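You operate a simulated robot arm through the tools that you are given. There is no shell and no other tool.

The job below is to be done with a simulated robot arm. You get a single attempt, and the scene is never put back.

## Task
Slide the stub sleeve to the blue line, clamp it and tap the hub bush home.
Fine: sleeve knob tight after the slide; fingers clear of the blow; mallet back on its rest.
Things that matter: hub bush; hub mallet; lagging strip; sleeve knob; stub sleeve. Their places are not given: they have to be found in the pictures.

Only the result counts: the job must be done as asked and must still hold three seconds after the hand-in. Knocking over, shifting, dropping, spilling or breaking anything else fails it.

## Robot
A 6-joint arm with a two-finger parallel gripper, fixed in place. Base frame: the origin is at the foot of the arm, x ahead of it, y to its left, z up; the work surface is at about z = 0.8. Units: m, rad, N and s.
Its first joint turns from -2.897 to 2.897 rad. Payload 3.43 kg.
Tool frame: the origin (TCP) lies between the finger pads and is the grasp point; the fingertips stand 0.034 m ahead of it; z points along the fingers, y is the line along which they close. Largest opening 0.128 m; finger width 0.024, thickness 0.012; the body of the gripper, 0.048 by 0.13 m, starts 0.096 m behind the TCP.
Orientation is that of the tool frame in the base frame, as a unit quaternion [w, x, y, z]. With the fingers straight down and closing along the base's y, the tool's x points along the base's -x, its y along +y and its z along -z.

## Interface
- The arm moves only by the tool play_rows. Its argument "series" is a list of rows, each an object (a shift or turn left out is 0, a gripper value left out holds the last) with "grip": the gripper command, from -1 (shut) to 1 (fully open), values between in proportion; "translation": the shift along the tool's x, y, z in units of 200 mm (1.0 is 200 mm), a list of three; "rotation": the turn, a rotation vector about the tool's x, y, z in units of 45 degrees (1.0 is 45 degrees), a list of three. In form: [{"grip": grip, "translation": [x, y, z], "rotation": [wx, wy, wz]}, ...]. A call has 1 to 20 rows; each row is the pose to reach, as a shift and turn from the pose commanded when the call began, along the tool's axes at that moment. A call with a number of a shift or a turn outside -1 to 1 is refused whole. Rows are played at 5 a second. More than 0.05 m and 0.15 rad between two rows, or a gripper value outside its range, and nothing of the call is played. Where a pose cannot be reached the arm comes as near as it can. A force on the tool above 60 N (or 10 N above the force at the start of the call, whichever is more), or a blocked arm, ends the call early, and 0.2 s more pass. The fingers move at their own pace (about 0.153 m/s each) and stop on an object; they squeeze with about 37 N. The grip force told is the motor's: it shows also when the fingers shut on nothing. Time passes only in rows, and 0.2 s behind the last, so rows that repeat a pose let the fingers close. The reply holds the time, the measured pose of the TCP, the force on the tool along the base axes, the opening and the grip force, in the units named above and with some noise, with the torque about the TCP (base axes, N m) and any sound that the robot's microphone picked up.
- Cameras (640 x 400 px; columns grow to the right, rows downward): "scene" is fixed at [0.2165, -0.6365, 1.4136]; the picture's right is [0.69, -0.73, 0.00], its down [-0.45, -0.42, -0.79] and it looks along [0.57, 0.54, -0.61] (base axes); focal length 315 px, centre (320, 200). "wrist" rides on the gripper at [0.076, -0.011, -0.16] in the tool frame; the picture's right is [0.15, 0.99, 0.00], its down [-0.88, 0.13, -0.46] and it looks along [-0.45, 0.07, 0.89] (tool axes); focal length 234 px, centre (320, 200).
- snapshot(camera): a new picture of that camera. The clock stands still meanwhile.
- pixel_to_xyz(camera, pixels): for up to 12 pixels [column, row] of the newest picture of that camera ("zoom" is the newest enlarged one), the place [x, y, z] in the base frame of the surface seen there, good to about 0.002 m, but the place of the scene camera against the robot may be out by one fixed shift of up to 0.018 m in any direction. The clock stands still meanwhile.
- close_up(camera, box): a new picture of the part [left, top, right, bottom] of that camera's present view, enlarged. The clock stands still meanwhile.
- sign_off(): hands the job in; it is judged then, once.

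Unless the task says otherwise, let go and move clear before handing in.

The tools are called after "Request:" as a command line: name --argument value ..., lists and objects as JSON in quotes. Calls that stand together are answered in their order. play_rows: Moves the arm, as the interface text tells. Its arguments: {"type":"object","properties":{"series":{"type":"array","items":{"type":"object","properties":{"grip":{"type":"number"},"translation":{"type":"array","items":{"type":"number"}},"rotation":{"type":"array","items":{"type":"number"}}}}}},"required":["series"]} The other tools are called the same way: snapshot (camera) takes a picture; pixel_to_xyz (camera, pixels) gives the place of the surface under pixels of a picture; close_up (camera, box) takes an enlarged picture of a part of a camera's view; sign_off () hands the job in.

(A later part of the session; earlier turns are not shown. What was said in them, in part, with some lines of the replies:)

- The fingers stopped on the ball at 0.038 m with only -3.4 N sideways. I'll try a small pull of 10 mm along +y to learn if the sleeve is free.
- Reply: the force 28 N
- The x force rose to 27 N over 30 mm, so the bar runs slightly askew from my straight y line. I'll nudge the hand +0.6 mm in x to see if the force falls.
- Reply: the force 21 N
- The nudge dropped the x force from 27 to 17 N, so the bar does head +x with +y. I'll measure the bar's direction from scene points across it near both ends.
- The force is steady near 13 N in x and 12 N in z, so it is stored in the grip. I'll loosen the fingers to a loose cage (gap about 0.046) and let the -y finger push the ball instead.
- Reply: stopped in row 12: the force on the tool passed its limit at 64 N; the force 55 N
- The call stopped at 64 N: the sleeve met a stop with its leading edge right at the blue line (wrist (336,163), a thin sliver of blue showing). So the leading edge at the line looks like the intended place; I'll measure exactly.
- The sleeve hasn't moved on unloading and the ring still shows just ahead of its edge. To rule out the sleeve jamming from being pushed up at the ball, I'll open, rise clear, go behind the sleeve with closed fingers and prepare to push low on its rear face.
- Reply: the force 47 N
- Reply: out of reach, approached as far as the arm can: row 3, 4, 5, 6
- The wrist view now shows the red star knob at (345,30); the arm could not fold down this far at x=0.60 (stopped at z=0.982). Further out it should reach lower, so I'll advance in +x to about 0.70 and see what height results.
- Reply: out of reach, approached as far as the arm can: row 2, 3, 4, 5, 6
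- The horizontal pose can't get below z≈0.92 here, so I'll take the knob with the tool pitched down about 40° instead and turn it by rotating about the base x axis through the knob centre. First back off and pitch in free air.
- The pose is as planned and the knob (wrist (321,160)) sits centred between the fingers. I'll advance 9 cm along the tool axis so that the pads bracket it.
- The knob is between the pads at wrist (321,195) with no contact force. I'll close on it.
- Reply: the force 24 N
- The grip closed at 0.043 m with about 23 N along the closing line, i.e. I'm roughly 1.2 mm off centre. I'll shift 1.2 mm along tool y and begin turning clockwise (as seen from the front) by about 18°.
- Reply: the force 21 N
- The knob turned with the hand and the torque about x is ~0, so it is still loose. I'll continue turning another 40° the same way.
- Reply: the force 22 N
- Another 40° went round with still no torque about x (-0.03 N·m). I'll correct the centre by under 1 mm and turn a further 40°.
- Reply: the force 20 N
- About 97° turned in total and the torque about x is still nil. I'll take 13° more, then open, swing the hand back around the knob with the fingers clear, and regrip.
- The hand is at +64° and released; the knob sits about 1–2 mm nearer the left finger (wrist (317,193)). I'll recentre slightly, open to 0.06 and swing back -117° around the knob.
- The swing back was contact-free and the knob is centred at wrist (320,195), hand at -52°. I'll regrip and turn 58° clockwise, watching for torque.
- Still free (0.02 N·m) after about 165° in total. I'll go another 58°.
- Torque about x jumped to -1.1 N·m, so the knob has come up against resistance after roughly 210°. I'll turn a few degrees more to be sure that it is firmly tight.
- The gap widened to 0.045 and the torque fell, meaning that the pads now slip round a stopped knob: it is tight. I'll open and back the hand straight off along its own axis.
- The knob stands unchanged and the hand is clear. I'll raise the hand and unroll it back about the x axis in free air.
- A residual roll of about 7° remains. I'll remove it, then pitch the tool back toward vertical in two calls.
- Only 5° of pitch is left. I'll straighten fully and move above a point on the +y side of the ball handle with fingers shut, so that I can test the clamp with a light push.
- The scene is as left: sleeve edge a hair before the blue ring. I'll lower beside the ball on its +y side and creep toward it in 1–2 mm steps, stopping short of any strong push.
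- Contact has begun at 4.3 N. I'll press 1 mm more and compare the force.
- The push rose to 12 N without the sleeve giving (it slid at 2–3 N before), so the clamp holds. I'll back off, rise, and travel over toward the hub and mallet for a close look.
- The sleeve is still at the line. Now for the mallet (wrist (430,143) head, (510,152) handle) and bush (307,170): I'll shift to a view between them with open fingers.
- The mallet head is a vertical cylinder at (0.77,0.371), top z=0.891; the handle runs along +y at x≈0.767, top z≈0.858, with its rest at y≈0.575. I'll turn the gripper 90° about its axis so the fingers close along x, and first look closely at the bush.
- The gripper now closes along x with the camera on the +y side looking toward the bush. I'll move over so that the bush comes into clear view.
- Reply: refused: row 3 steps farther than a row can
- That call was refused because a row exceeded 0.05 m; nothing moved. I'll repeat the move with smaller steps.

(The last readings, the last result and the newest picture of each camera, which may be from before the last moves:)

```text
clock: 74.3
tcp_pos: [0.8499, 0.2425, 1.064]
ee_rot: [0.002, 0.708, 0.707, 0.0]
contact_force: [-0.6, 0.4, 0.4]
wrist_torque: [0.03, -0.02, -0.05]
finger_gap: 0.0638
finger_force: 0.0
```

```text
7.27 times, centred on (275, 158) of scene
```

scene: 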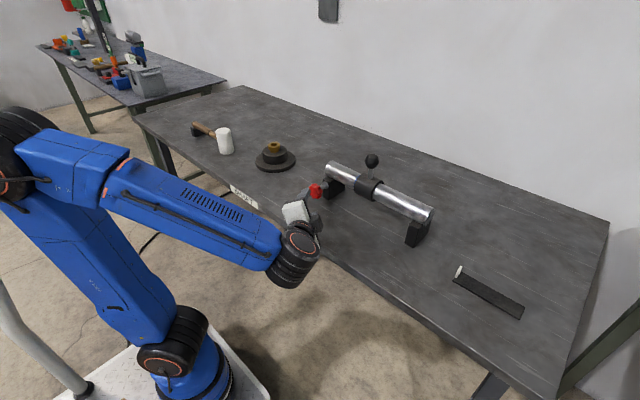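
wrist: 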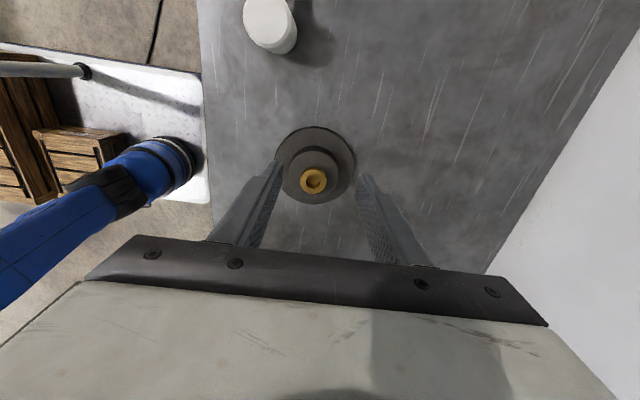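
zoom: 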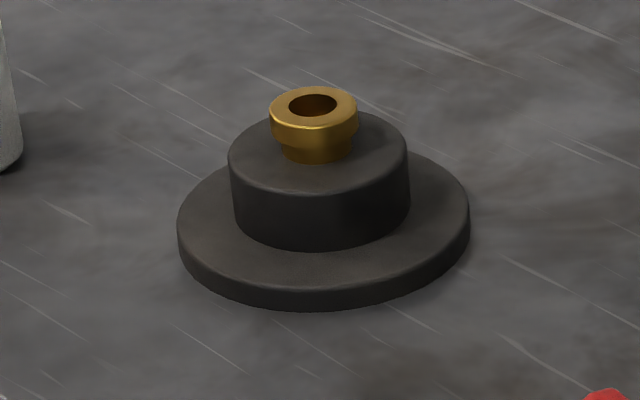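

The bush flange top is at z≈0.872, centre (0.850,0.171), with the boss top at 0.8495, so it stands roughly 11 mm proud. I'll now travel to above the mallet's handle.

Request:
play_rows --series '[{"translation": [0.15, -0.05, 0]}, {"translation": [0.3, -0.1, 0]}, {"translation": [0.45, -0.18, 0]}, {"translation": [0.6, -0.26, 0]}, {"translation": [0.75, -0.34, 0.0]}, {"translation": [0.9, -0.4, 0.0]}, {"translation": [1.0, -0.415, 0.05]}, {"translation": [1.0, -0.415, 0.05]}]'

Request:
play_rows --series '[{"translation": [0.15, 0, 0.05]}, {"translation": [0.3, 0, 0.15]}, {"translation": [0.3, 0, 0.3]}, {"translation": [0.3, 0, 0.4]}, {"translation": [0.3, 0, 0.4]}]'

Request:
snapshot --camera "wrist"

```text
clock: 76.2
tcp_pos: [0.7683, 0.4435, 1.0551]
ee_rot: [0.001, 0.708, 0.707, 0.0]
contact_force: [0.1, 0.1, 0.3]
wrist_torque: [0.01, 0.0, 0.03]
finger_gap: 0.0639
finger_force: 0.0
```

```text
clock: 77.3
tcp_pos: [0.7672, 0.5019, 0.9749]
ee_rot: [0.002, 0.707, 0.707, 0.001]
contact_force: [0.3, 0.1, -0.2]
wrist_torque: [0.03, 0.02, 0.03]
finger_gap: 0.0642
finger_force: 0.0
```

```text
taken
```

wrist: 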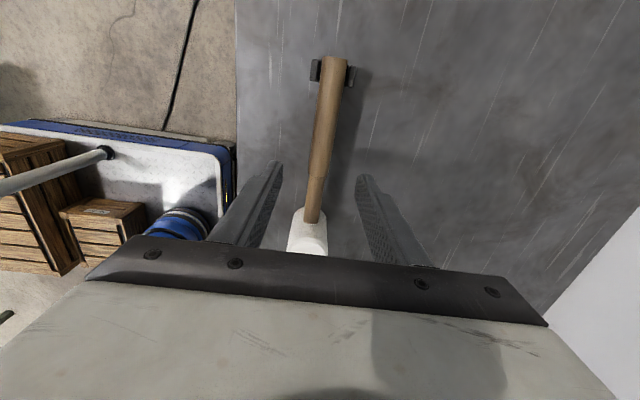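

The handle runs between the fingers from wrist (308,215) to (335,65). I'll measure the handle precisely before lowering.

Request:
close_up --camera "wrist" --box '[260, 40, 400, 260]'

Request:
pixel_to_xyz --camera "wrist" --pixels '[[335, 65], [330, 100], [325, 130], [320, 160], [317, 180], [312, 200], [310, 215], [308, 235], [308, 160], [333, 160], [316, 70], [350, 78]]'

```text
1.82 times, centred on (330, 150) of wrist
```

zoom: 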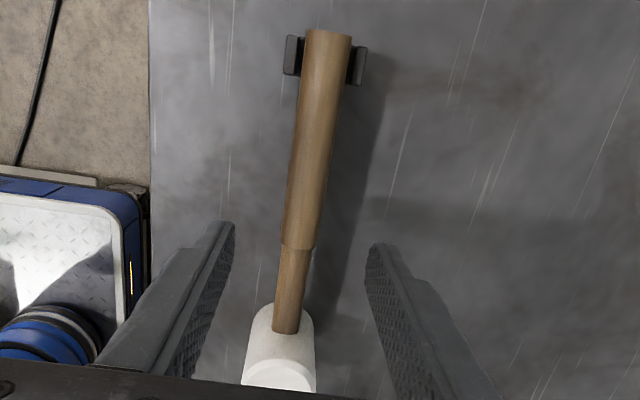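

```text
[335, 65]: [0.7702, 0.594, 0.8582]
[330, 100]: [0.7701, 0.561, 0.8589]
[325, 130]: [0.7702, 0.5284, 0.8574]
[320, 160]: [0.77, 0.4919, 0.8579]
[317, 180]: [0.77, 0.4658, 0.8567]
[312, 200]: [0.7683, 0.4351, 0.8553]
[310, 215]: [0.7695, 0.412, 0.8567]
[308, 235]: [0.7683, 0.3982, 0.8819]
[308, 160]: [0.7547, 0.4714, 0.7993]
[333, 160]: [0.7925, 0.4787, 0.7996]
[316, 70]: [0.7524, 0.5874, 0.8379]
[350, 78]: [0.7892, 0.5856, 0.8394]
```

The handle axis is at x≈0.770, top z≈0.858, straight along y; the rest's side posts are at y≈0.587, z≈0.838. I'll lower to the handle's axis height at y≈0.50.

Request:
play_rows --series '[{"translation": [0, 0.012, 0.15]}, {"translation": [0, 0.012, 0.3]}, {"translation": [0, 0.012, 0.45]}, {"translation": [0, 0.012, 0.56]}, {"translation": [0, 0.012, 0.62]}, {"translation": [0, 0.012, 0.645]}, {"translation": [0, 0.012, 0.645]}]'

Request:
snapshot --camera "wrist"

Request:
close_up --camera "scene" --box '[170, 90, 310, 190]'

```text
clock: 79.0
tcp_pos: [0.7701, 0.503, 0.846]
ee_rot: [0.001, 0.707, 0.707, 0.001]
contact_force: [-0.6, 0.3, 0.7]
wrist_torque: [0.0, 0.01, 0.02]
finger_gap: 0.0636
finger_force: 0.0
```

```text
taken
```

wrist: 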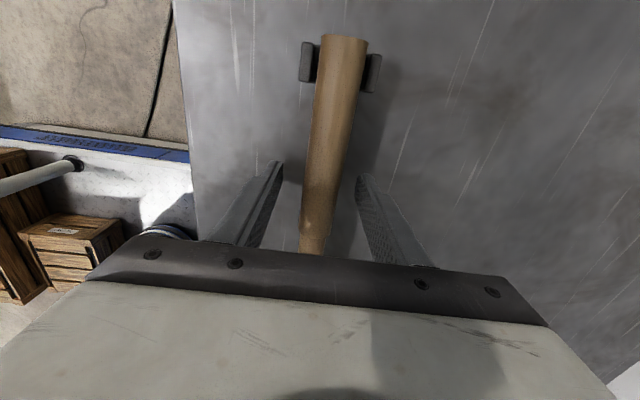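

```text
4.00 times, centred on (240, 140) of scene
```

zoom: 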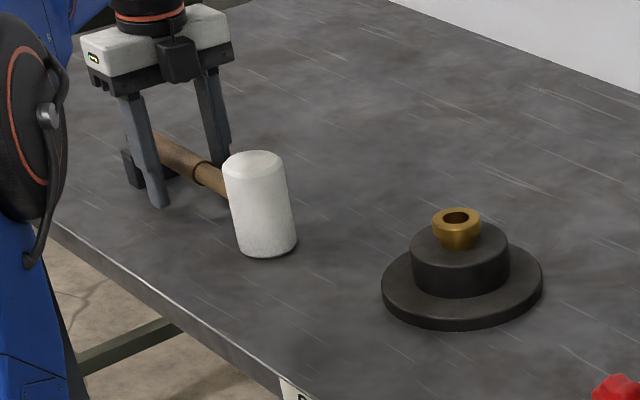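

The handle lies centred between the fingers at TCP (0.770,0.503,0.846). I'll close on it.

Request:
play_rows --series '[{"grip": -0.4}, {"grip": -0.7}, {"grip": -1.0}, {"grip": -1.0}, {"grip": -1.0}]'

```text
clock: 80.2
tcp_pos: [0.769, 0.5023, 0.8451]
ee_rot: [0.001, 0.707, 0.707, 0.0]
contact_force: [1.6, -0.1, -0.6]
wrist_torque: [-0.11, 0.03, 0.16]
finger_gap: 0.0244
finger_force: 36.5
```

Firm grip at 0.0244 m. I'll lift 15 mm slowly and see if the head stays level.

Request:
play_rows --series '[{"translation": [0, 0, -0.02]}, {"translation": [0, 0, -0.04]}, {"translation": [0, 0, -0.06]}, {"translation": [0, 0, -0.075]}, {"translation": [0, 0, -0.075]}, {"translation": [0, 0, -0.075]}]'

Request:
close_up --camera "scene" --box '[170, 90, 310, 190]'

Request:
snapshot --camera "wrist"

```text
clock: 81.5
tcp_pos: [0.7716, 0.5021, 0.8607]
ee_rot: [0.001, 0.707, 0.707, 0.0]
contact_force: [-0.8, 0.0, -4.0]
wrist_torque: [0.53, 0.0, 0.0]
finger_gap: 0.0247
finger_force: 36.9
```

```text
4.00 times, centred on (240, 140) of scene
```

zoom: 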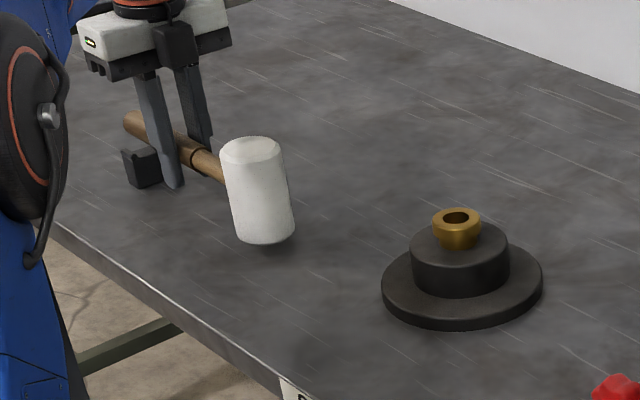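

```text
taken
```

wrist: 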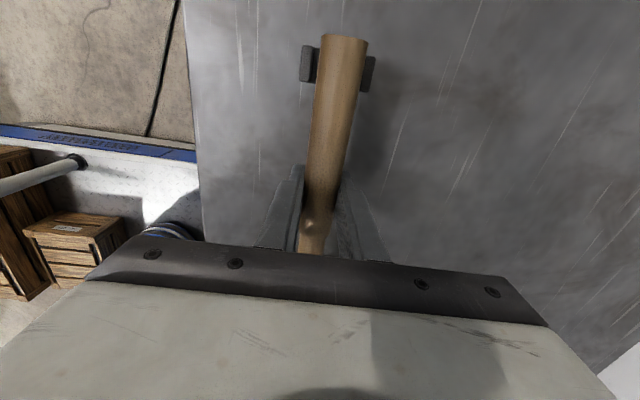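

The mallet lifted: 4 N weight and 0.53 N·m held, seemingly level. I'll check the head and handle heights for droop before going on.

Request:
pixel_to_xyz --camera "wrist" --pixels '[[343, 45], [338, 80], [333, 110], [328, 140]]'

Request:
pixel_to_xyz --camera "scene" --pixels '[[233, 127], [228, 127], [240, 127], [236, 146], [205, 122], [221, 131]]'

```text
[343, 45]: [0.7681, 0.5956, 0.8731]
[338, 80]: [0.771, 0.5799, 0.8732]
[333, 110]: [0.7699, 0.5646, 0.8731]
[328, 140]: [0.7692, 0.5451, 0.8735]
```

```text
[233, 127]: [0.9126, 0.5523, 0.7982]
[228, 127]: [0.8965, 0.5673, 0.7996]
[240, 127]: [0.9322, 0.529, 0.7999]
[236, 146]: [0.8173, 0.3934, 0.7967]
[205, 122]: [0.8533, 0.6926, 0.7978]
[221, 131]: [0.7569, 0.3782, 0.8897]
```

Handle reads z≈0.873 all along, so the mallet is level in the grip. I'll raise it another 13 cm smoothly.

Request:
play_rows --series '[{"translation": [0, 0, -0.06]}, {"translation": [0, 0, -0.16]}, {"translation": [0, 0, -0.28]}, {"translation": [0, 0, -0.4]}, {"translation": [0, 0, -0.52]}, {"translation": [0, 0, -0.61]}, {"translation": [0, 0, -0.65]}, {"translation": [0, 0, -0.65]}]'

Request:
play_rows --series '[{"translation": [-0.05, 0.02, 0]}, {"translation": [-0.13, 0.052, 0]}, {"translation": [-0.24, 0.095, 0]}, {"translation": [-0.36, 0.143, 0]}, {"translation": [-0.48, 0.19, 0]}, {"translation": [-0.6, 0.238, 0]}, {"translation": [-0.72, 0.286, 0]}, {"translation": [-0.84, 0.333, 0]}, {"translation": [-0.93, 0.37, 0]}, {"translation": [-0.98, 0.39, 0]}, {"translation": [-0.995, 0.395, 0]}, {"translation": [-0.995, 0.395, 0]}]'

Request:
snapshot --camera "wrist"

Request:
close_up --camera "scene" --box '[190, 70, 350, 190]'

```text
clock: 83.3
tcp_pos: [0.7706, 0.503, 0.9902]
ee_rot: [0.001, 0.707, 0.707, -0.001]
contact_force: [0.3, 0.0, -5.0]
wrist_torque: [0.55, 0.01, -0.02]
finger_gap: 0.0245
finger_force: 36.9
```

```text
clock: 86.0
tcp_pos: [0.8498, 0.3035, 0.9924]
ee_rot: [0.001, 0.707, 0.707, 0.0]
contact_force: [0.3, 0.0, -4.6]
wrist_torque: [0.51, 0.03, 0.0]
finger_gap: 0.0245
finger_force: 36.9
```

```text
taken
```

wrist: 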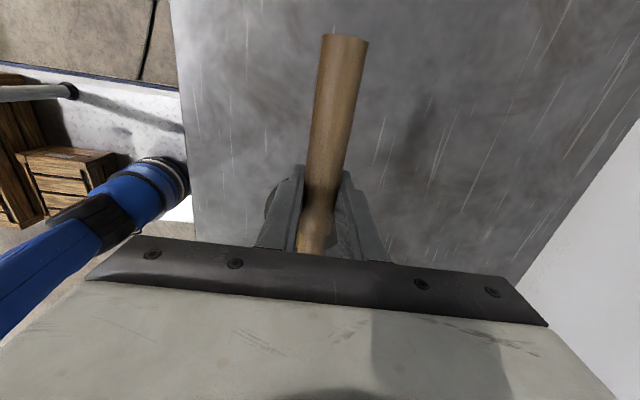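

```text
3.33 times, centred on (270, 130) of scene
```

zoom: 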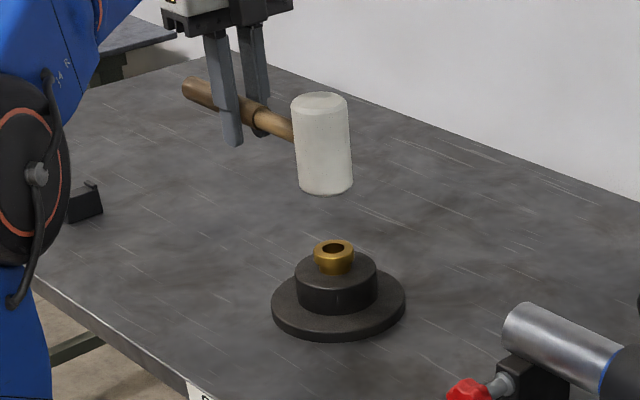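

The mallet hangs level over the hub (scene zoom: head at (322,145), bush at (334,258)). I'll measure head and bush with the same camera to check their alignment.

Request:
pixel_to_xyz --camera "zoom" --pixels '[[320, 103], [300, 100], [342, 100], [320, 95], [320, 112], [326, 188], [318, 250], [350, 250], [334, 243], [334, 258], [325, 170], [322, 130]]'

```text
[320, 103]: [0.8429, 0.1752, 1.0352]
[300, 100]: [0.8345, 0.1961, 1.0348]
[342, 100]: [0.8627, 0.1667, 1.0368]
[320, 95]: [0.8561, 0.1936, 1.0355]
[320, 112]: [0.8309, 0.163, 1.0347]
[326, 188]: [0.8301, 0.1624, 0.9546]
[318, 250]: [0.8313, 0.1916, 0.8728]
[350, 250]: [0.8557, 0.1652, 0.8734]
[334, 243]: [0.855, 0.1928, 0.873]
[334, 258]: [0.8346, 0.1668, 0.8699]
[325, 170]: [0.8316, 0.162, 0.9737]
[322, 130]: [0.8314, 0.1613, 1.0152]
```

Head and bush centres agree within ~2 mm in the same camera, the head's lower face at about z=0.946 and bush top 0.8725. I'll make a first moderate tap straight down, ending about 3 mm past first contact, then lift.

Request:
play_rows --series '[{"translation": [0, 0, 0.05]}, {"translation": [0, 0, 0.15]}, {"translation": [0, 0, 0.385]}, {"translation": [0, 0, 0.385]}, {"translation": [0, 0, 0.25]}, {"translation": [0, 0, 0.2]}, {"translation": [0, 0, 0.2]}]'

Request:
close_up --camera "scene" --box '[190, 70, 350, 190]'

Request:
snapshot --camera "wrist"

```text
clock: 87.5
tcp_pos: [0.848, 0.3032, 0.9503]
ee_rot: [0.0, 0.707, 0.707, -0.001]
contact_force: [-0.5, -1.3, -4.0]
wrist_torque: [0.52, -0.02, -0.02]
finger_gap: 0.0245
finger_force: 37.3
```

```text
3.33 times, centred on (270, 130) of scene
```

zoom: 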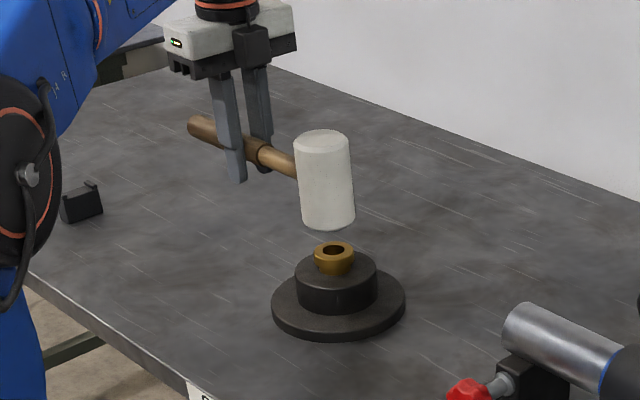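

```text
taken
```

wrist: 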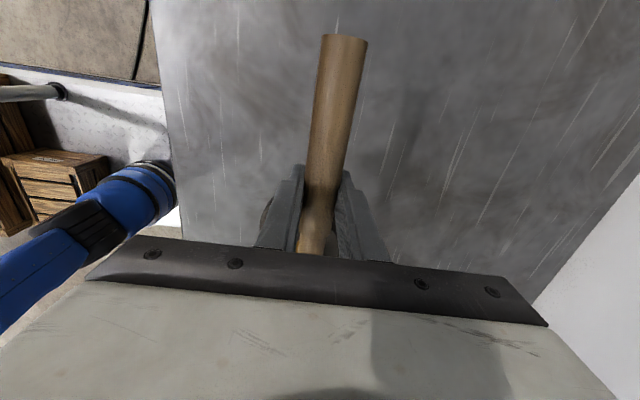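

No stop and no sound was reported; the mallet is still level. I'll zoom in on the bush to see whether it moved.

Request:
close_up --camera "scene" --box '[240, 110, 310, 185]'

Request:
pixel_to_xyz --camera "scene" --pixels '[[273, 144], [270, 144], [277, 144], [272, 148], [278, 147], [268, 150], [267, 125], [274, 128]]'

```text
5.33 times, centred on (275, 148) of scene
```

zoom: 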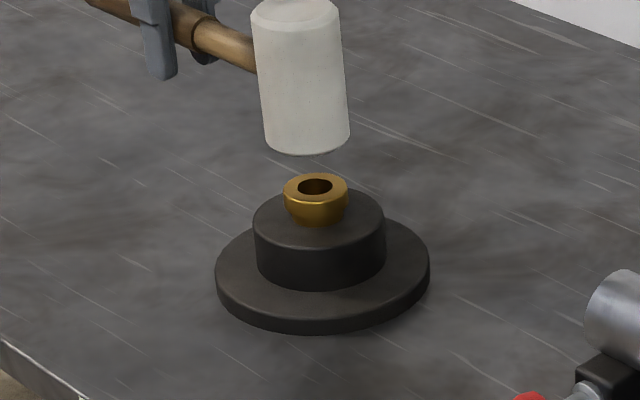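

```text
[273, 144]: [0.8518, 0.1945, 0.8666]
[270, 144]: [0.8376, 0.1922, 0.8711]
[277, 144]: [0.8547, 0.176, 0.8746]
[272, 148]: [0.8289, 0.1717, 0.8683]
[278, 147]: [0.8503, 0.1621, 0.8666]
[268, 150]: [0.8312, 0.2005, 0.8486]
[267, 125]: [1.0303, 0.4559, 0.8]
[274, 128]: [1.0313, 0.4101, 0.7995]
```

Request:
close_up --camera "scene" --box '[240, 130, 310, 185]'

Request:
pixel_to_xyz --camera "zoom" --pixels '[[275, 105], [350, 105], [313, 122], [290, 118], [338, 118], [313, 90], [250, 150], [380, 150]]'

```text
7.27 times, centred on (275, 158) of scene
```

zoom: 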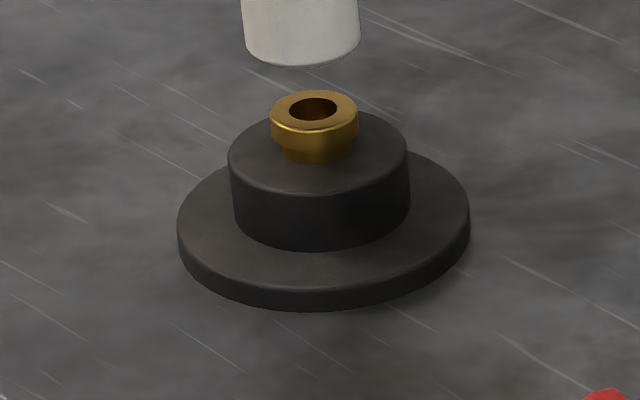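

```text
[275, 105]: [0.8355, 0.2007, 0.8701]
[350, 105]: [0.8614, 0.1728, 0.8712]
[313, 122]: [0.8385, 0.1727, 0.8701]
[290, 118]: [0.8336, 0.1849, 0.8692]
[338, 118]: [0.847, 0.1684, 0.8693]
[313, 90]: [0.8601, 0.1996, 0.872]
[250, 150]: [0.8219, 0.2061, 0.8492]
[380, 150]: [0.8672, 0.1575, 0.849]
```

The bush top dropped from about 0.8725 to 0.870 (its rim in the zoom moved from row 86 to 91), so tapping works and the mallet stays level. I'll tap again about 5 mm deeper.

Request:
play_rows --series '[{"translation": [0, 0, -0.04]}, {"translation": [0, 0, -0.04]}, {"translation": [0, 0, 0.2]}, {"translation": [0, 0, 0.21]}, {"translation": [0, 0, 0.06]}, {"translation": [0, 0, 0.0]}, {"translation": [0, 0, 0.0]}]'

Request:
close_up --camera "scene" --box '[240, 130, 310, 185]'

Request:
pixel_to_xyz --camera "zoom" --pixels '[[278, 112], [348, 112], [313, 125], [313, 95], [250, 150], [380, 150]]'

```text
clock: 89.2
tcp_pos: [0.8497, 0.3021, 0.9511]
ee_rot: [0.0, 0.707, 0.707, -0.001]
contact_force: [0.2, 0.4, -5.0]
wrist_torque: [0.47, 0.0, 0.03]
finger_gap: 0.0245
finger_force: 37.2
```

```text
7.27 times, centred on (275, 158) of scene
```

zoom: 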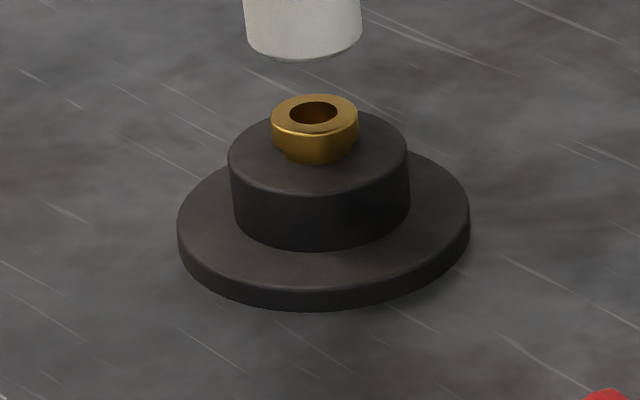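

```text
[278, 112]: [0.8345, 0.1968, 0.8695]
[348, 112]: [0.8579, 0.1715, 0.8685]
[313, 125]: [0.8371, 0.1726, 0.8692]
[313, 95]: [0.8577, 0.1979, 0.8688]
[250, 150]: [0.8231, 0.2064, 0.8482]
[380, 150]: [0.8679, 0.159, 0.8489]
```

The bush went down again (rim row 91→95, top ≈0.869). I'll check that the mallet is still level in the grip.

Request:
snapshot --camera "wrist"

Request:
pixel_to_xyz --camera "wrist" --pixels '[[343, 45], [338, 80], [333, 110], [328, 140]]'

Request:
close_up --camera "scene" --box '[220, 80, 320, 180]'

```text
taken
```

wrist: 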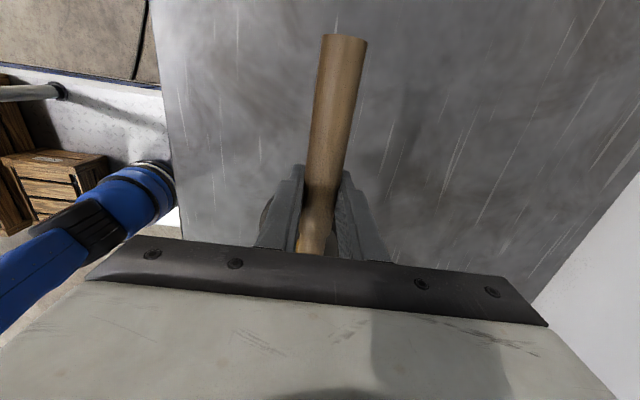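

```text
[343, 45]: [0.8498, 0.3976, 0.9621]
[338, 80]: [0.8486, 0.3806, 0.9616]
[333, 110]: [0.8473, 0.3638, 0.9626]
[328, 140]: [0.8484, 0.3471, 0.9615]
```

```text
4.00 times, centred on (270, 130) of scene
```

zoom: 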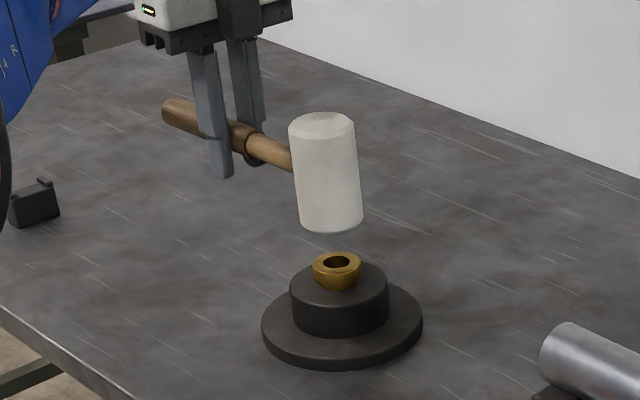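

The handle reads z≈0.962 throughout, so the mallet remains level. I'll strike a bit harder, with full row speed at contact and a lowest point about 4 mm below the present bush top.

Request:
play_rows --series '[{"translation": [0, 0, -0.12]}, {"translation": [0, 0, -0.12]}, {"translation": [0, 0, -0.005]}, {"translation": [0, 0, 0.235]}, {"translation": [0, 0, 0.05]}, {"translation": [0, 0, 0.0]}, {"translation": [0, 0, 0.0]}]'

Request:
close_up --camera "scene" --box '[240, 130, 310, 185]'

Request:
snapshot --camera "wrist"

Request:
pixel_to_xyz --camera "wrist" --pixels '[[343, 45], [338, 80], [333, 110], [328, 140]]'

```text
clock: 90.8
tcp_pos: [0.8472, 0.3025, 0.9508]
ee_rot: [0.002, 0.707, 0.708, 0.0]
contact_force: [0.2, 0.0, -4.4]
wrist_torque: [0.51, -0.02, 0.0]
finger_gap: 0.025
finger_force: 36.8
```

```text
7.27 times, centred on (275, 158) of scene
```

zoom: 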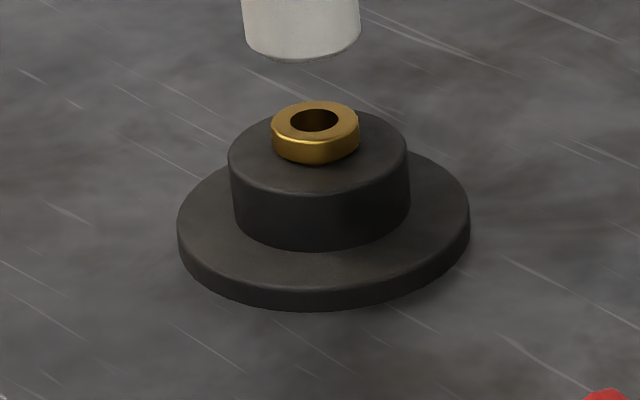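

```text
taken
```

wrist: 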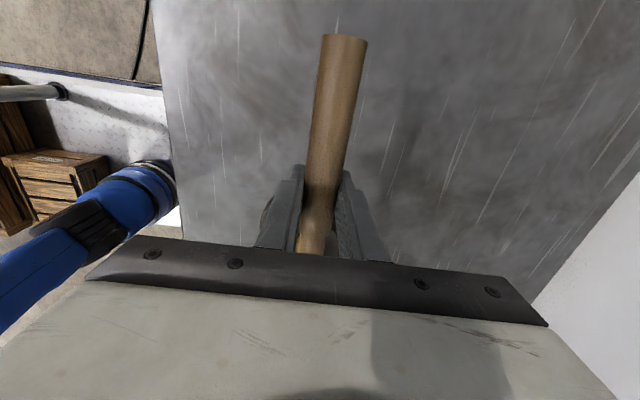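

```text
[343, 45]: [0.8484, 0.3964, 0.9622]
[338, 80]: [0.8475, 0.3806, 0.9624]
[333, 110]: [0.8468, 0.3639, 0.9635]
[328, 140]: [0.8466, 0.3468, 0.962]
```

The bush dropped another ~4 mm (rim row 95→101) and its shank has nearly vanished; mallet still level. I'll measure the present height.

Request:
pixel_to_xyz --camera "scene" --pixels '[[270, 145], [278, 145], [274, 148], [274, 145], [274, 144], [276, 148], [271, 147], [263, 150], [287, 150]]'

Request:
close_up --camera "scene" --box '[260, 138, 290, 160]'

```text
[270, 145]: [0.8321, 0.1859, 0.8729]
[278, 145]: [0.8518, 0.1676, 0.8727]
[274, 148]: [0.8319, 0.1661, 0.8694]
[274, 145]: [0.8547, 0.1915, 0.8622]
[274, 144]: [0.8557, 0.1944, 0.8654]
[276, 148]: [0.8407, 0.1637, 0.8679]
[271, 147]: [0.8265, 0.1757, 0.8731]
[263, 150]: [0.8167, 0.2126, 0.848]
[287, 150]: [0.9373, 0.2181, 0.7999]
```

```text
16.00 times, centred on (275, 149) of scene
```

zoom: 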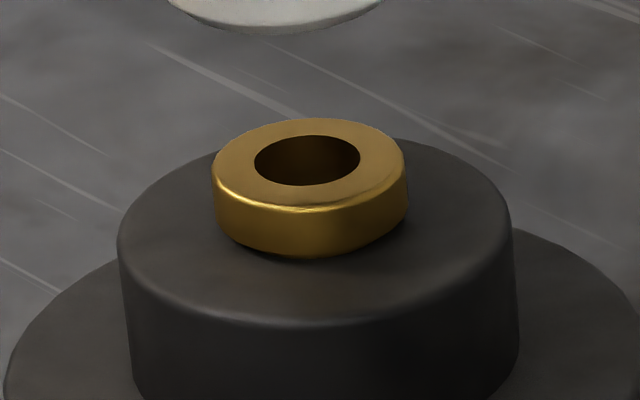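

Request:
pixel_to_xyz --camera "zoom" --pixels '[[230, 165], [385, 165], [310, 125], [310, 195], [300, 225], [300, 245], [310, 270], [150, 240], [480, 240], [270, 190], [350, 192]]'

```text
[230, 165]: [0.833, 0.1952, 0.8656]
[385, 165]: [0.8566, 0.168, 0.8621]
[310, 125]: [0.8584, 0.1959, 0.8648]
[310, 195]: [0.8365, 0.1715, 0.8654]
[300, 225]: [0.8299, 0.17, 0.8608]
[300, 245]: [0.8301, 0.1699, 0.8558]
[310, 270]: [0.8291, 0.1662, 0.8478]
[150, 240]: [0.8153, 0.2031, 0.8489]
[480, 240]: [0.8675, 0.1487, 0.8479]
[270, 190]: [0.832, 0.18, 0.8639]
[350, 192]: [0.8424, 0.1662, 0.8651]
```

Bush top is now ≈0.865 with the flange underside about 4 mm above the boss. I'll tap once more, about 4–5 mm deeper.

Request:
play_rows --series '[{"translation": [0, 0, -0.1]}, {"translation": [0, 0, -0.1]}, {"translation": [0, 0, 0.015]}, {"translation": [0, 0, 0.258]}, {"translation": [0, 0, 0.06]}, {"translation": [0, 0, 0.0]}, {"translation": [0, 0, 0.0]}]'

Request:
close_up --camera "scene" --box '[260, 138, 290, 160]'

Request:
pixel_to_xyz --camera "zoom" --pixels '[[230, 170], [385, 170], [310, 135], [310, 200], [300, 235], [300, 250], [310, 275], [150, 240], [480, 240], [270, 195], [350, 197]]'

Request:
snapshot --camera "wrist"

Request:
pixel_to_xyz --camera "wrist" --pixels '[[343, 45], [338, 80], [333, 110], [328, 140]]'

```text
clock: 92.3
tcp_pos: [0.8475, 0.3042, 0.9505]
ee_rot: [0.002, 0.707, 0.707, 0.001]
contact_force: [-0.1, 0.1, -3.8]
wrist_torque: [0.52, 0.03, -0.05]
finger_gap: 0.0245
finger_force: 37.1
```

```text
16.00 times, centred on (275, 149) of scene
```

zoom: 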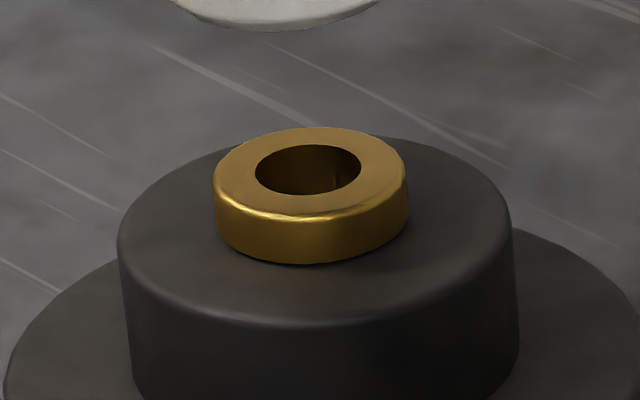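

```text
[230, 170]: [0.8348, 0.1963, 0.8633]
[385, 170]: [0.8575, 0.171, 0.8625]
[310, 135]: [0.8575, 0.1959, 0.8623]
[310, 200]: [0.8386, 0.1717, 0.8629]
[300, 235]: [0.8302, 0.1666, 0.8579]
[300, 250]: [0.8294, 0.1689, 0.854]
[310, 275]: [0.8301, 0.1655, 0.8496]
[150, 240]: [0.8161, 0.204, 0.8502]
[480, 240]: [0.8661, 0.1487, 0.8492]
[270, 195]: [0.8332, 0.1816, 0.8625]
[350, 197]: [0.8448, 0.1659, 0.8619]
```

```text
taken
```

wrist: 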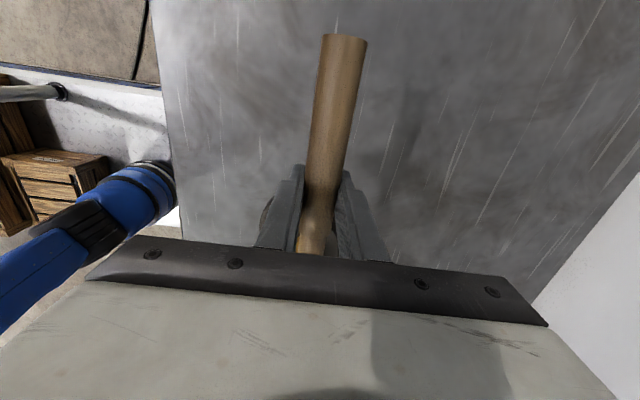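

```text
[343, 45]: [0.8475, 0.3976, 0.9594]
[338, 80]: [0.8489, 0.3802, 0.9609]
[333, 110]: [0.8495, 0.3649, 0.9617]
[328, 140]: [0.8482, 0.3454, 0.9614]
```

Bush top ≈0.8625 now; the flange edge (zoom row 264) looks 1–2 mm off the boss still. One more tap slightly deeper should seat it, and if it doesn't move it is home.

Request:
play_rows --series '[{"translation": [0, 0, -0.1]}, {"translation": [0, 0, -0.1]}, {"translation": [0, 0, 0.025]}, {"translation": [0, 0, 0.27]}, {"translation": [0, 0, 0.06]}, {"translation": [0, 0, 0.0]}, {"translation": [0, 0, 0.0]}]'

Request:
close_up --camera "scene" --box '[260, 138, 290, 160]'

Request:
pixel_to_xyz --camera "zoom" --pixels '[[230, 175], [385, 175], [310, 140], [310, 205], [300, 235], [300, 250], [310, 275], [150, 240], [480, 240], [270, 197], [350, 199]]'

Request:
snapshot --camera "wrist"

Request:
pixel_to_xyz --camera "wrist" --pixels '[[343, 45], [338, 80], [333, 110], [328, 140]]'

```text
clock: 94.0
tcp_pos: [0.8495, 0.3009, 0.9511]
ee_rot: [0.001, 0.707, 0.708, 0.001]
contact_force: [-0.3, 0.0, -3.9]
wrist_torque: [0.52, -0.01, -0.02]
finger_gap: 0.0248
finger_force: 37.2
```

```text
16.00 times, centred on (275, 149) of scene
```

zoom: 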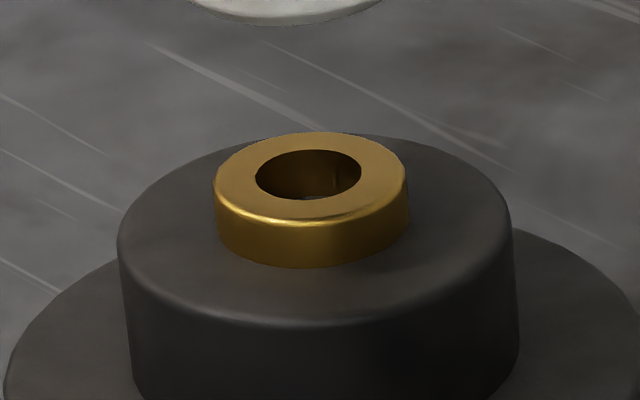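

```text
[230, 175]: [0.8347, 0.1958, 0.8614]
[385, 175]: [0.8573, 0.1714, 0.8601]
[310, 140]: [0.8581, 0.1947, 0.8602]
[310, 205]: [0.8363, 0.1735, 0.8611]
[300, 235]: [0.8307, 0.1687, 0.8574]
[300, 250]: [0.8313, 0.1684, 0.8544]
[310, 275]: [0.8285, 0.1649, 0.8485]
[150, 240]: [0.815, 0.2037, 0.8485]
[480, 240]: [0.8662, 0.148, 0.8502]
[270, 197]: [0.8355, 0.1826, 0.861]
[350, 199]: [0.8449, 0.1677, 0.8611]
```

```text
taken
```

wrist: 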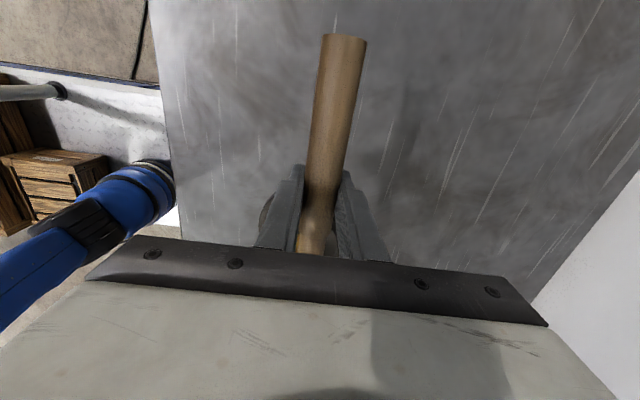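

```text
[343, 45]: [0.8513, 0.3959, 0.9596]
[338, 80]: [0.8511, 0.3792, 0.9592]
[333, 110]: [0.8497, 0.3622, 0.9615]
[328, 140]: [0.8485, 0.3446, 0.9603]
```

Top is now ≈0.861 and the flange's lower edge (row 268) meets the boss. I'll give one confirming tap to see if it moves any further.

Request:
play_rows --series '[{"translation": [0, 0, -0.1]}, {"translation": [0, 0, -0.1]}, {"translation": [0, 0, 0.03]}, {"translation": [0, 0, 0.275]}, {"translation": [0, 0, 0.06]}, {"translation": [0, 0, 0.0]}, {"translation": [0, 0, 0.0]}]'

Request:
close_up --camera "scene" --box '[260, 138, 290, 160]'

Request:
pixel_to_xyz --camera "zoom" --pixels '[[230, 175], [385, 175], [310, 140], [310, 205], [300, 235], [300, 250], [310, 275], [150, 240], [480, 240], [270, 197], [350, 199]]'

Request:
snapshot --camera "wrist"

Request:
pixel_to_xyz --camera "wrist" --pixels '[[343, 45], [338, 80], [333, 110], [328, 140]]'

```text
clock: 95.5
tcp_pos: [0.8491, 0.3014, 0.9525]
ee_rot: [0.001, 0.707, 0.707, -0.001]
contact_force: [0.0, -0.3, -5.5]
wrist_torque: [0.52, 0.01, 0.01]
finger_gap: 0.0245
finger_force: 37.2
```

```text
16.00 times, centred on (275, 149) of scene
```

zoom: 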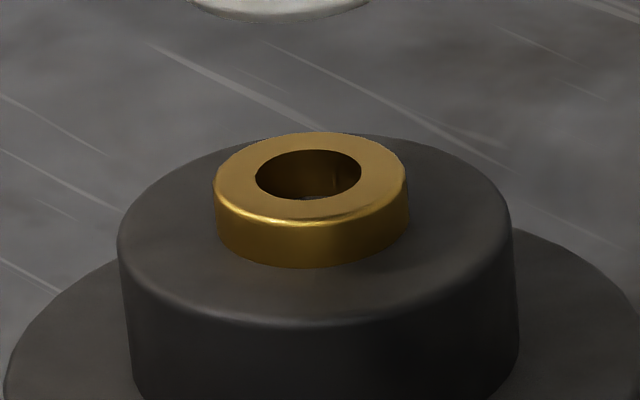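

```text
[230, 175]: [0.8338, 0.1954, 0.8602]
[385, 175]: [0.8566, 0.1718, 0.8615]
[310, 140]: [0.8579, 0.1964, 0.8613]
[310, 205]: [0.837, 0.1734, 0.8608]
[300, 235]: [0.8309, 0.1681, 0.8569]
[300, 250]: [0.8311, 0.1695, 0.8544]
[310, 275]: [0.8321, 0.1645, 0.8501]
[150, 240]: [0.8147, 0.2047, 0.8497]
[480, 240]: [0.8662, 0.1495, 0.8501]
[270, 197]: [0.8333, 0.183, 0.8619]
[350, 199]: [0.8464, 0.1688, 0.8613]
```

```text
taken
```

wrist: 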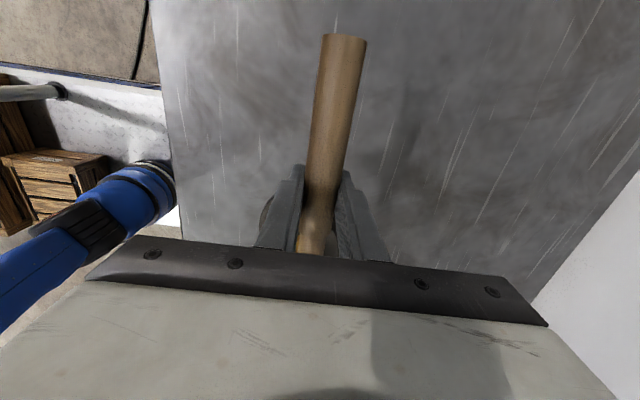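

```text
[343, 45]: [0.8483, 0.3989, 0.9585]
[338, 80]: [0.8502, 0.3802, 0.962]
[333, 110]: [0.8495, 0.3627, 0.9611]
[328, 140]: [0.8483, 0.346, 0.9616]
```

The last tap changed nothing (rim still at row 132, top ≈0.861): the bush is home. Now I'll carry the mallet back the exact way it came: up 4 cm, then across to above its rest.

Request:
play_rows --series '[{"translation": [0, 0, -0.06]}, {"translation": [0, 0, -0.14]}, {"translation": [0, 0, -0.2]}, {"translation": [0, 0, -0.2]}]'

Request:
play_rows --series '[{"translation": [0.05, -0.02, 0]}, {"translation": [0.13, -0.052, 0]}, {"translation": [0.24, -0.095, 0]}, {"translation": [0.36, -0.143, 0]}, {"translation": [0.48, -0.19, 0]}, {"translation": [0.6, -0.238, 0]}, {"translation": [0.72, -0.286, 0]}, {"translation": [0.84, -0.333, 0]}, {"translation": [0.93, -0.37, 0]}, {"translation": [0.98, -0.39, 0]}, {"translation": [0.995, -0.395, 0]}, {"translation": [0.995, -0.395, 0]}]'

Request:
snapshot --camera "wrist"

Request:
close_up --camera "scene" --box '[170, 70, 310, 170]'

```text
clock: 96.5
tcp_pos: [0.8488, 0.3025, 0.9918]
ee_rot: [0.001, 0.707, 0.707, 0.0]
contact_force: [0.2, 0.5, -4.1]
wrist_torque: [0.55, 0.0, 0.02]
finger_gap: 0.0246
finger_force: 36.6
```

```text
clock: 99.2
tcp_pos: [0.7691, 0.5029, 0.9906]
ee_rot: [0.002, 0.708, 0.707, 0.0]
contact_force: [1.1, -0.3, -4.5]
wrist_torque: [0.52, -0.04, 0.0]
finger_gap: 0.0246
finger_force: 37.0
```

```text
taken
```

wrist: 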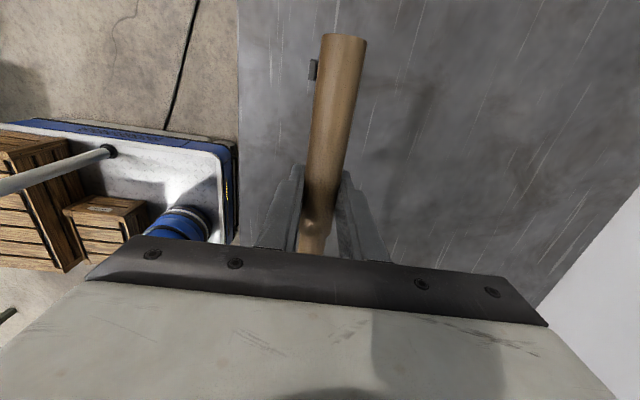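

```text
4.00 times, centred on (240, 120) of scene
```

zoom: 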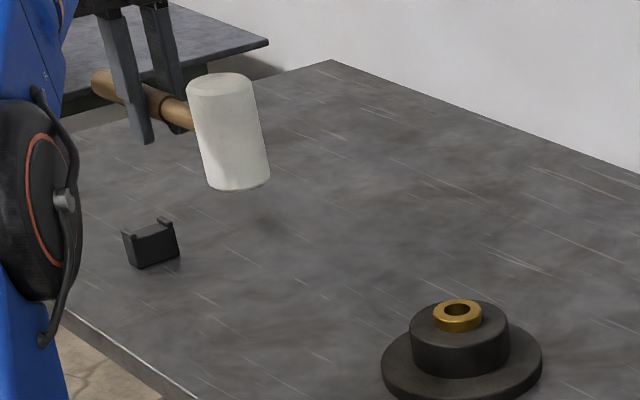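

The hand is back above the rest at (0.769,0.503,0.991), the same pose as after pick-up. I'll lower to 15 mm above the resting height and look.

Request:
play_rows --series '[{"translation": [0, 0, 0.06]}, {"translation": [0, 0, 0.18]}, {"translation": [0, 0, 0.32]}, {"translation": [0, 0, 0.46]}, {"translation": [0, 0, 0.57]}, {"translation": [0, 0, 0.63]}, {"translation": [0, 0, 0.65]}, {"translation": [0, 0, 0.65]}]'

Request:
snapshot --camera "wrist"

Request:
close_up --camera "scene" --box '[170, 90, 310, 190]'

Request:
pixel_to_xyz --camera "wrist" --pixels '[[343, 45], [338, 80], [333, 110], [328, 140], [306, 65], [372, 75]]'

```text
clock: 101.0
tcp_pos: [0.7706, 0.5015, 0.8616]
ee_rot: [0.0, 0.707, 0.707, -0.001]
contact_force: [-0.3, 0.1, -4.1]
wrist_torque: [0.47, 0.01, 0.01]
finger_gap: 0.0247
finger_force: 37.8
```

```text
taken
```

wrist: 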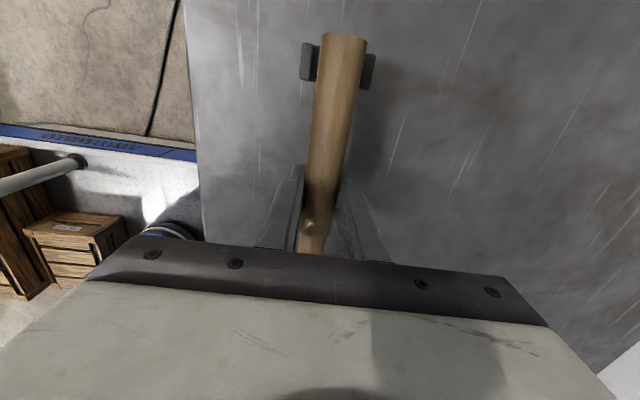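

```text
4.00 times, centred on (240, 140) of scene
```

zoom: 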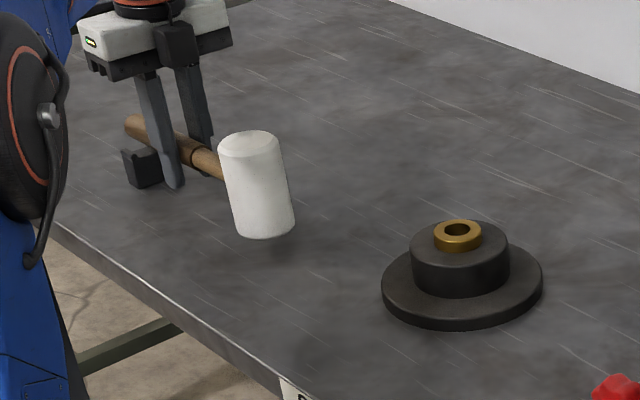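

```text
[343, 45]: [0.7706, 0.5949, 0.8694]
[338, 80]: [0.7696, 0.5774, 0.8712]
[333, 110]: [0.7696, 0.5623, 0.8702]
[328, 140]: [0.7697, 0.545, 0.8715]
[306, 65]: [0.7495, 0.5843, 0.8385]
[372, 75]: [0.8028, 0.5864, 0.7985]
```

The mallet is about 2° nose-up (tail ≈3 mm low) from the final taps; the cradle will level it as it settles. I'll lower the last 15 mm in 2 mm steps and watch the force.

Request:
play_rows --series '[{"translation": [0, 0, 0.012]}, {"translation": [0, 0, 0.024]}, {"translation": [0, 0, 0.036]}, {"translation": [0, 0, 0.046]}, {"translation": [0, 0, 0.055]}, {"translation": [0, 0, 0.062]}, {"translation": [0, 0, 0.062]}]'

Request:
close_up --camera "scene" --box '[170, 90, 310, 190]'

```text
clock: 102.5
tcp_pos: [0.771, 0.5009, 0.8492]
ee_rot: [0.001, 0.708, 0.706, 0.0]
contact_force: [1.8, -3.2, 4.1]
wrist_torque: [1.28, 0.0, -0.13]
finger_gap: 0.0244
finger_force: 37.2
```

```text
4.00 times, centred on (240, 140) of scene
```

zoom: 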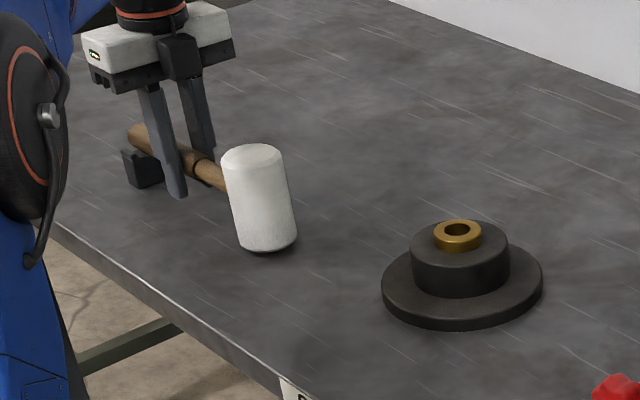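

The tail has touched the cradle (torque 1.28 N·m, force up 8 N from before). I'll continue the last 2.6 mm in small steps.

Request:
play_rows --series '[{"translation": [0, 0, 0.004]}, {"translation": [0, 0, 0.008]}, {"translation": [0, 0, 0.012]}, {"translation": [0, 0, 0.013]}, {"translation": [0, 0, 0.013]}]'

Request:
close_up --camera "scene" --box '[170, 90, 310, 190]'

Request:
snapshot --camera "wrist"

```text
clock: 103.8
tcp_pos: [0.7701, 0.5007, 0.8461]
ee_rot: [0.001, 0.707, 0.707, -0.001]
contact_force: [3.5, -6.7, 4.2]
wrist_torque: [1.01, -0.05, -0.23]
finger_gap: 0.0246
finger_force: 37.0
```

```text
4.00 times, centred on (240, 140) of scene
```

zoom: 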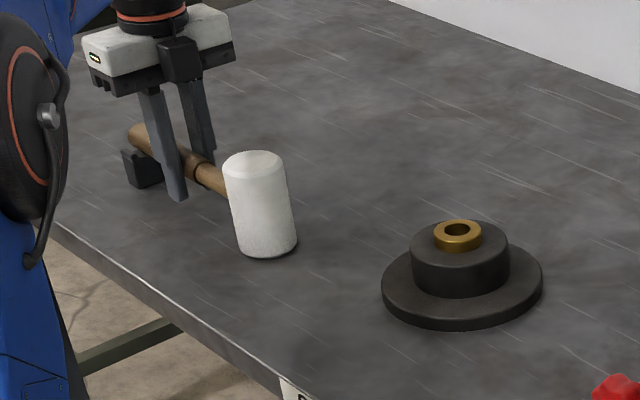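

```text
taken
```

wrist: 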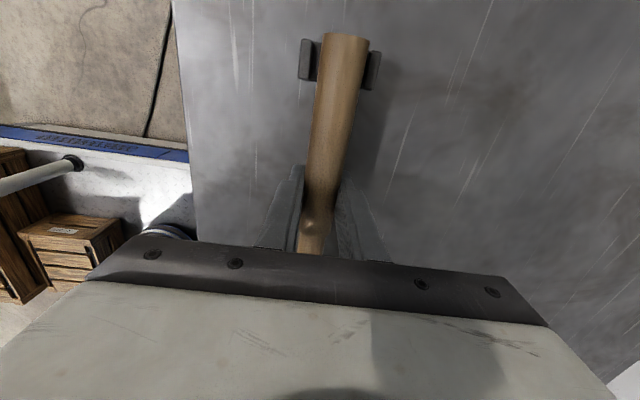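

The head stands where it stood before (zoom rows 151–257) and the handle lies in the cradle. I'll open the fingers gently.

Request:
play_rows --series '[{"grip": -0.55}, {"grip": -0.4}, {"grip": -0.2}, {"grip": 0.0}, {"grip": 0.0}]'

Request:
snapshot --camera "wrist"

Request:
close_up --camera "scene" --box '[170, 90, 310, 190]'

```text
clock: 105.0
tcp_pos: [0.7703, 0.5029, 0.8461]
ee_rot: [0.0, 0.707, 0.707, 0.0]
contact_force: [-0.8, 0.0, -0.1]
wrist_torque: [0.0, -0.01, 0.0]
finger_gap: 0.0639
finger_force: 0.1
```

```text
taken
```

wrist: 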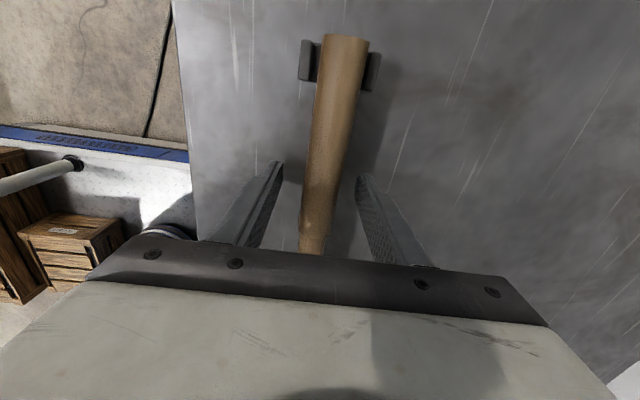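

```text
4.00 times, centred on (240, 140) of scene
```

zoom: 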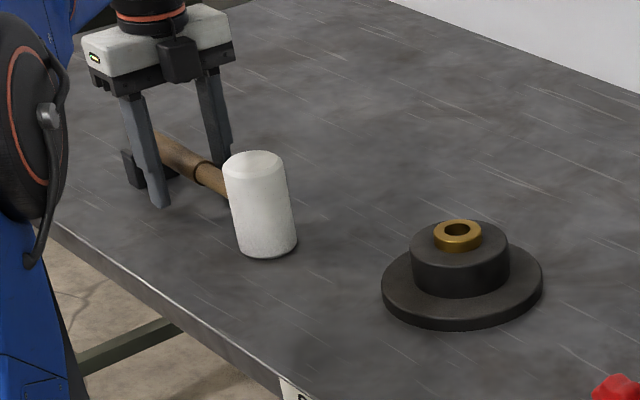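

The mallet lies as it was originally and the fingers are free of it. I'll lift straight up clear and then inspect the whole scene.

Request:
play_rows --series '[{"translation": [0, 0, -0.1]}, {"translation": [0, 0, -0.25]}, {"translation": [0, 0, -0.45]}, {"translation": [0, 0, -0.65]}, {"translation": [0, 0, -0.85]}, {"translation": [0, 0, -1.0]}, {"translation": [0, 0, -1.0]}]'

Request:
snapshot --camera "scene"

Request:
close_up --camera "scene" --box '[180, 100, 310, 200]'

Request:
close_up --camera "scene" --box '[310, 140, 450, 240]'

Request:
close_up --camera "scene" --box '[420, 230, 580, 350]'

```text
clock: 106.5
tcp_pos: [0.7703, 0.5002, 1.0461]
ee_rot: [0.002, 0.707, 0.707, 0.0]
contact_force: [0.2, -0.4, -0.6]
wrist_torque: [0.06, -0.02, 0.02]
finger_gap: 0.0638
finger_force: 0.2
```

```text
taken
```

scene: 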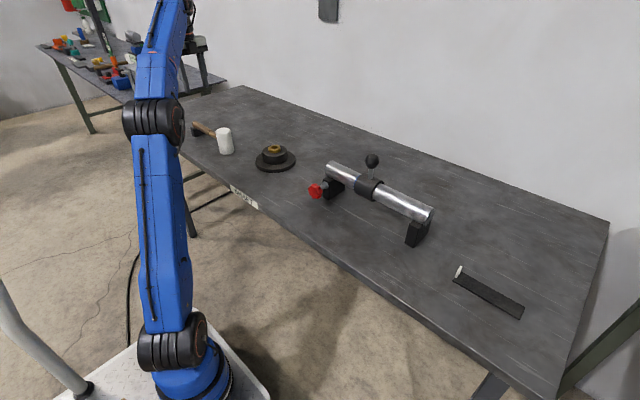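

```text
4.00 times, centred on (245, 150) of scene
```

zoom: 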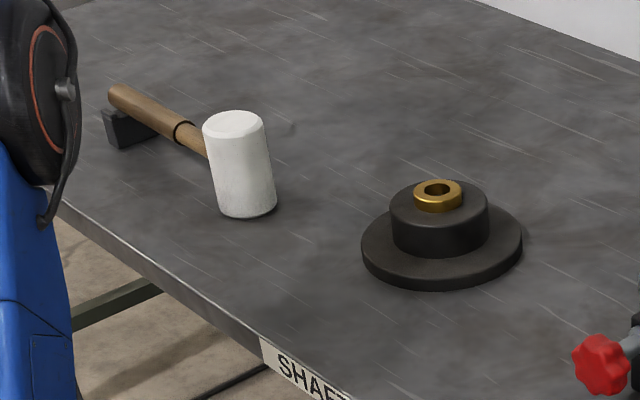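

```text
4.00 times, centred on (380, 190) of scene
```

zoom: 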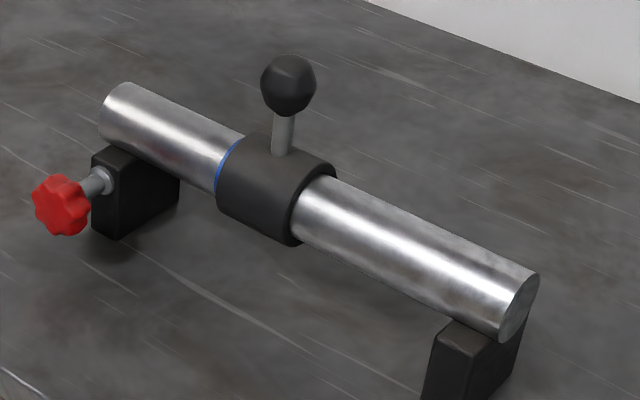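

```text
3.33 times, centred on (500, 290) of scene
```

zoom: 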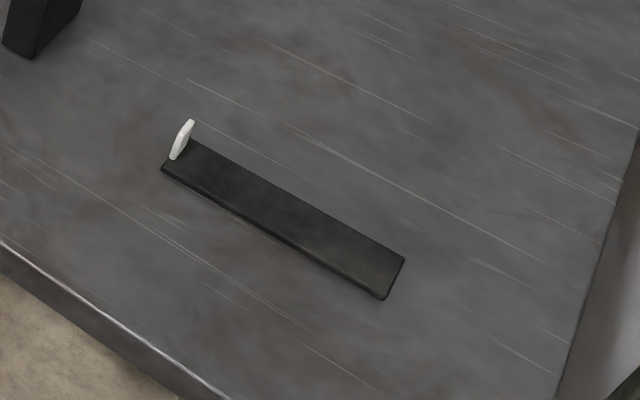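

Everything checks out. The sleeve's edge is at the blue line and clamped, the bush flange is seated on the boss, and the mallet is back on its rest. The strip and hub haven't moved, and the hand is open and clear at z≈1.05. I'm handing in now.

Request:
sign_off

```text
The job is handed in.
```

I slid the sleeve to the blue line, clamped it, tapped the bush home and put the mallet back on its rest. The job is handed in, but I don't have the result.

- **Sleeve position:** I pushed it until it met a hard stop, with its leading edge 1–2 mm short of the blue ring. Over 50 N at the ball and 42 N low on the sleeve moved it no further. I took "to the blue line" to mean the leading edge, because the stop made centring the sleeve on the line impossible.
- **Clamp:** I turned the red star knob clockwise about 210° until it stopped and the fingers began to slip on it. A 12 N push back on the sleeve then did not move it; before clamping it slid at 2–3 N.
- **Bush:** It took five taps to drive it down about 12 mm, until the flange met the hub. A sixth tap moved it no further. I held the mallet by its handle, about 13 cm from the head, so the fingers stayed clear of the blow.
- **Mallet:** It is back on its rest in the same position as at the start.
- **Everything else:** The hub and lagging strip look unmoved in the final pictures. The hand is open and about 15 cm above the mallet.
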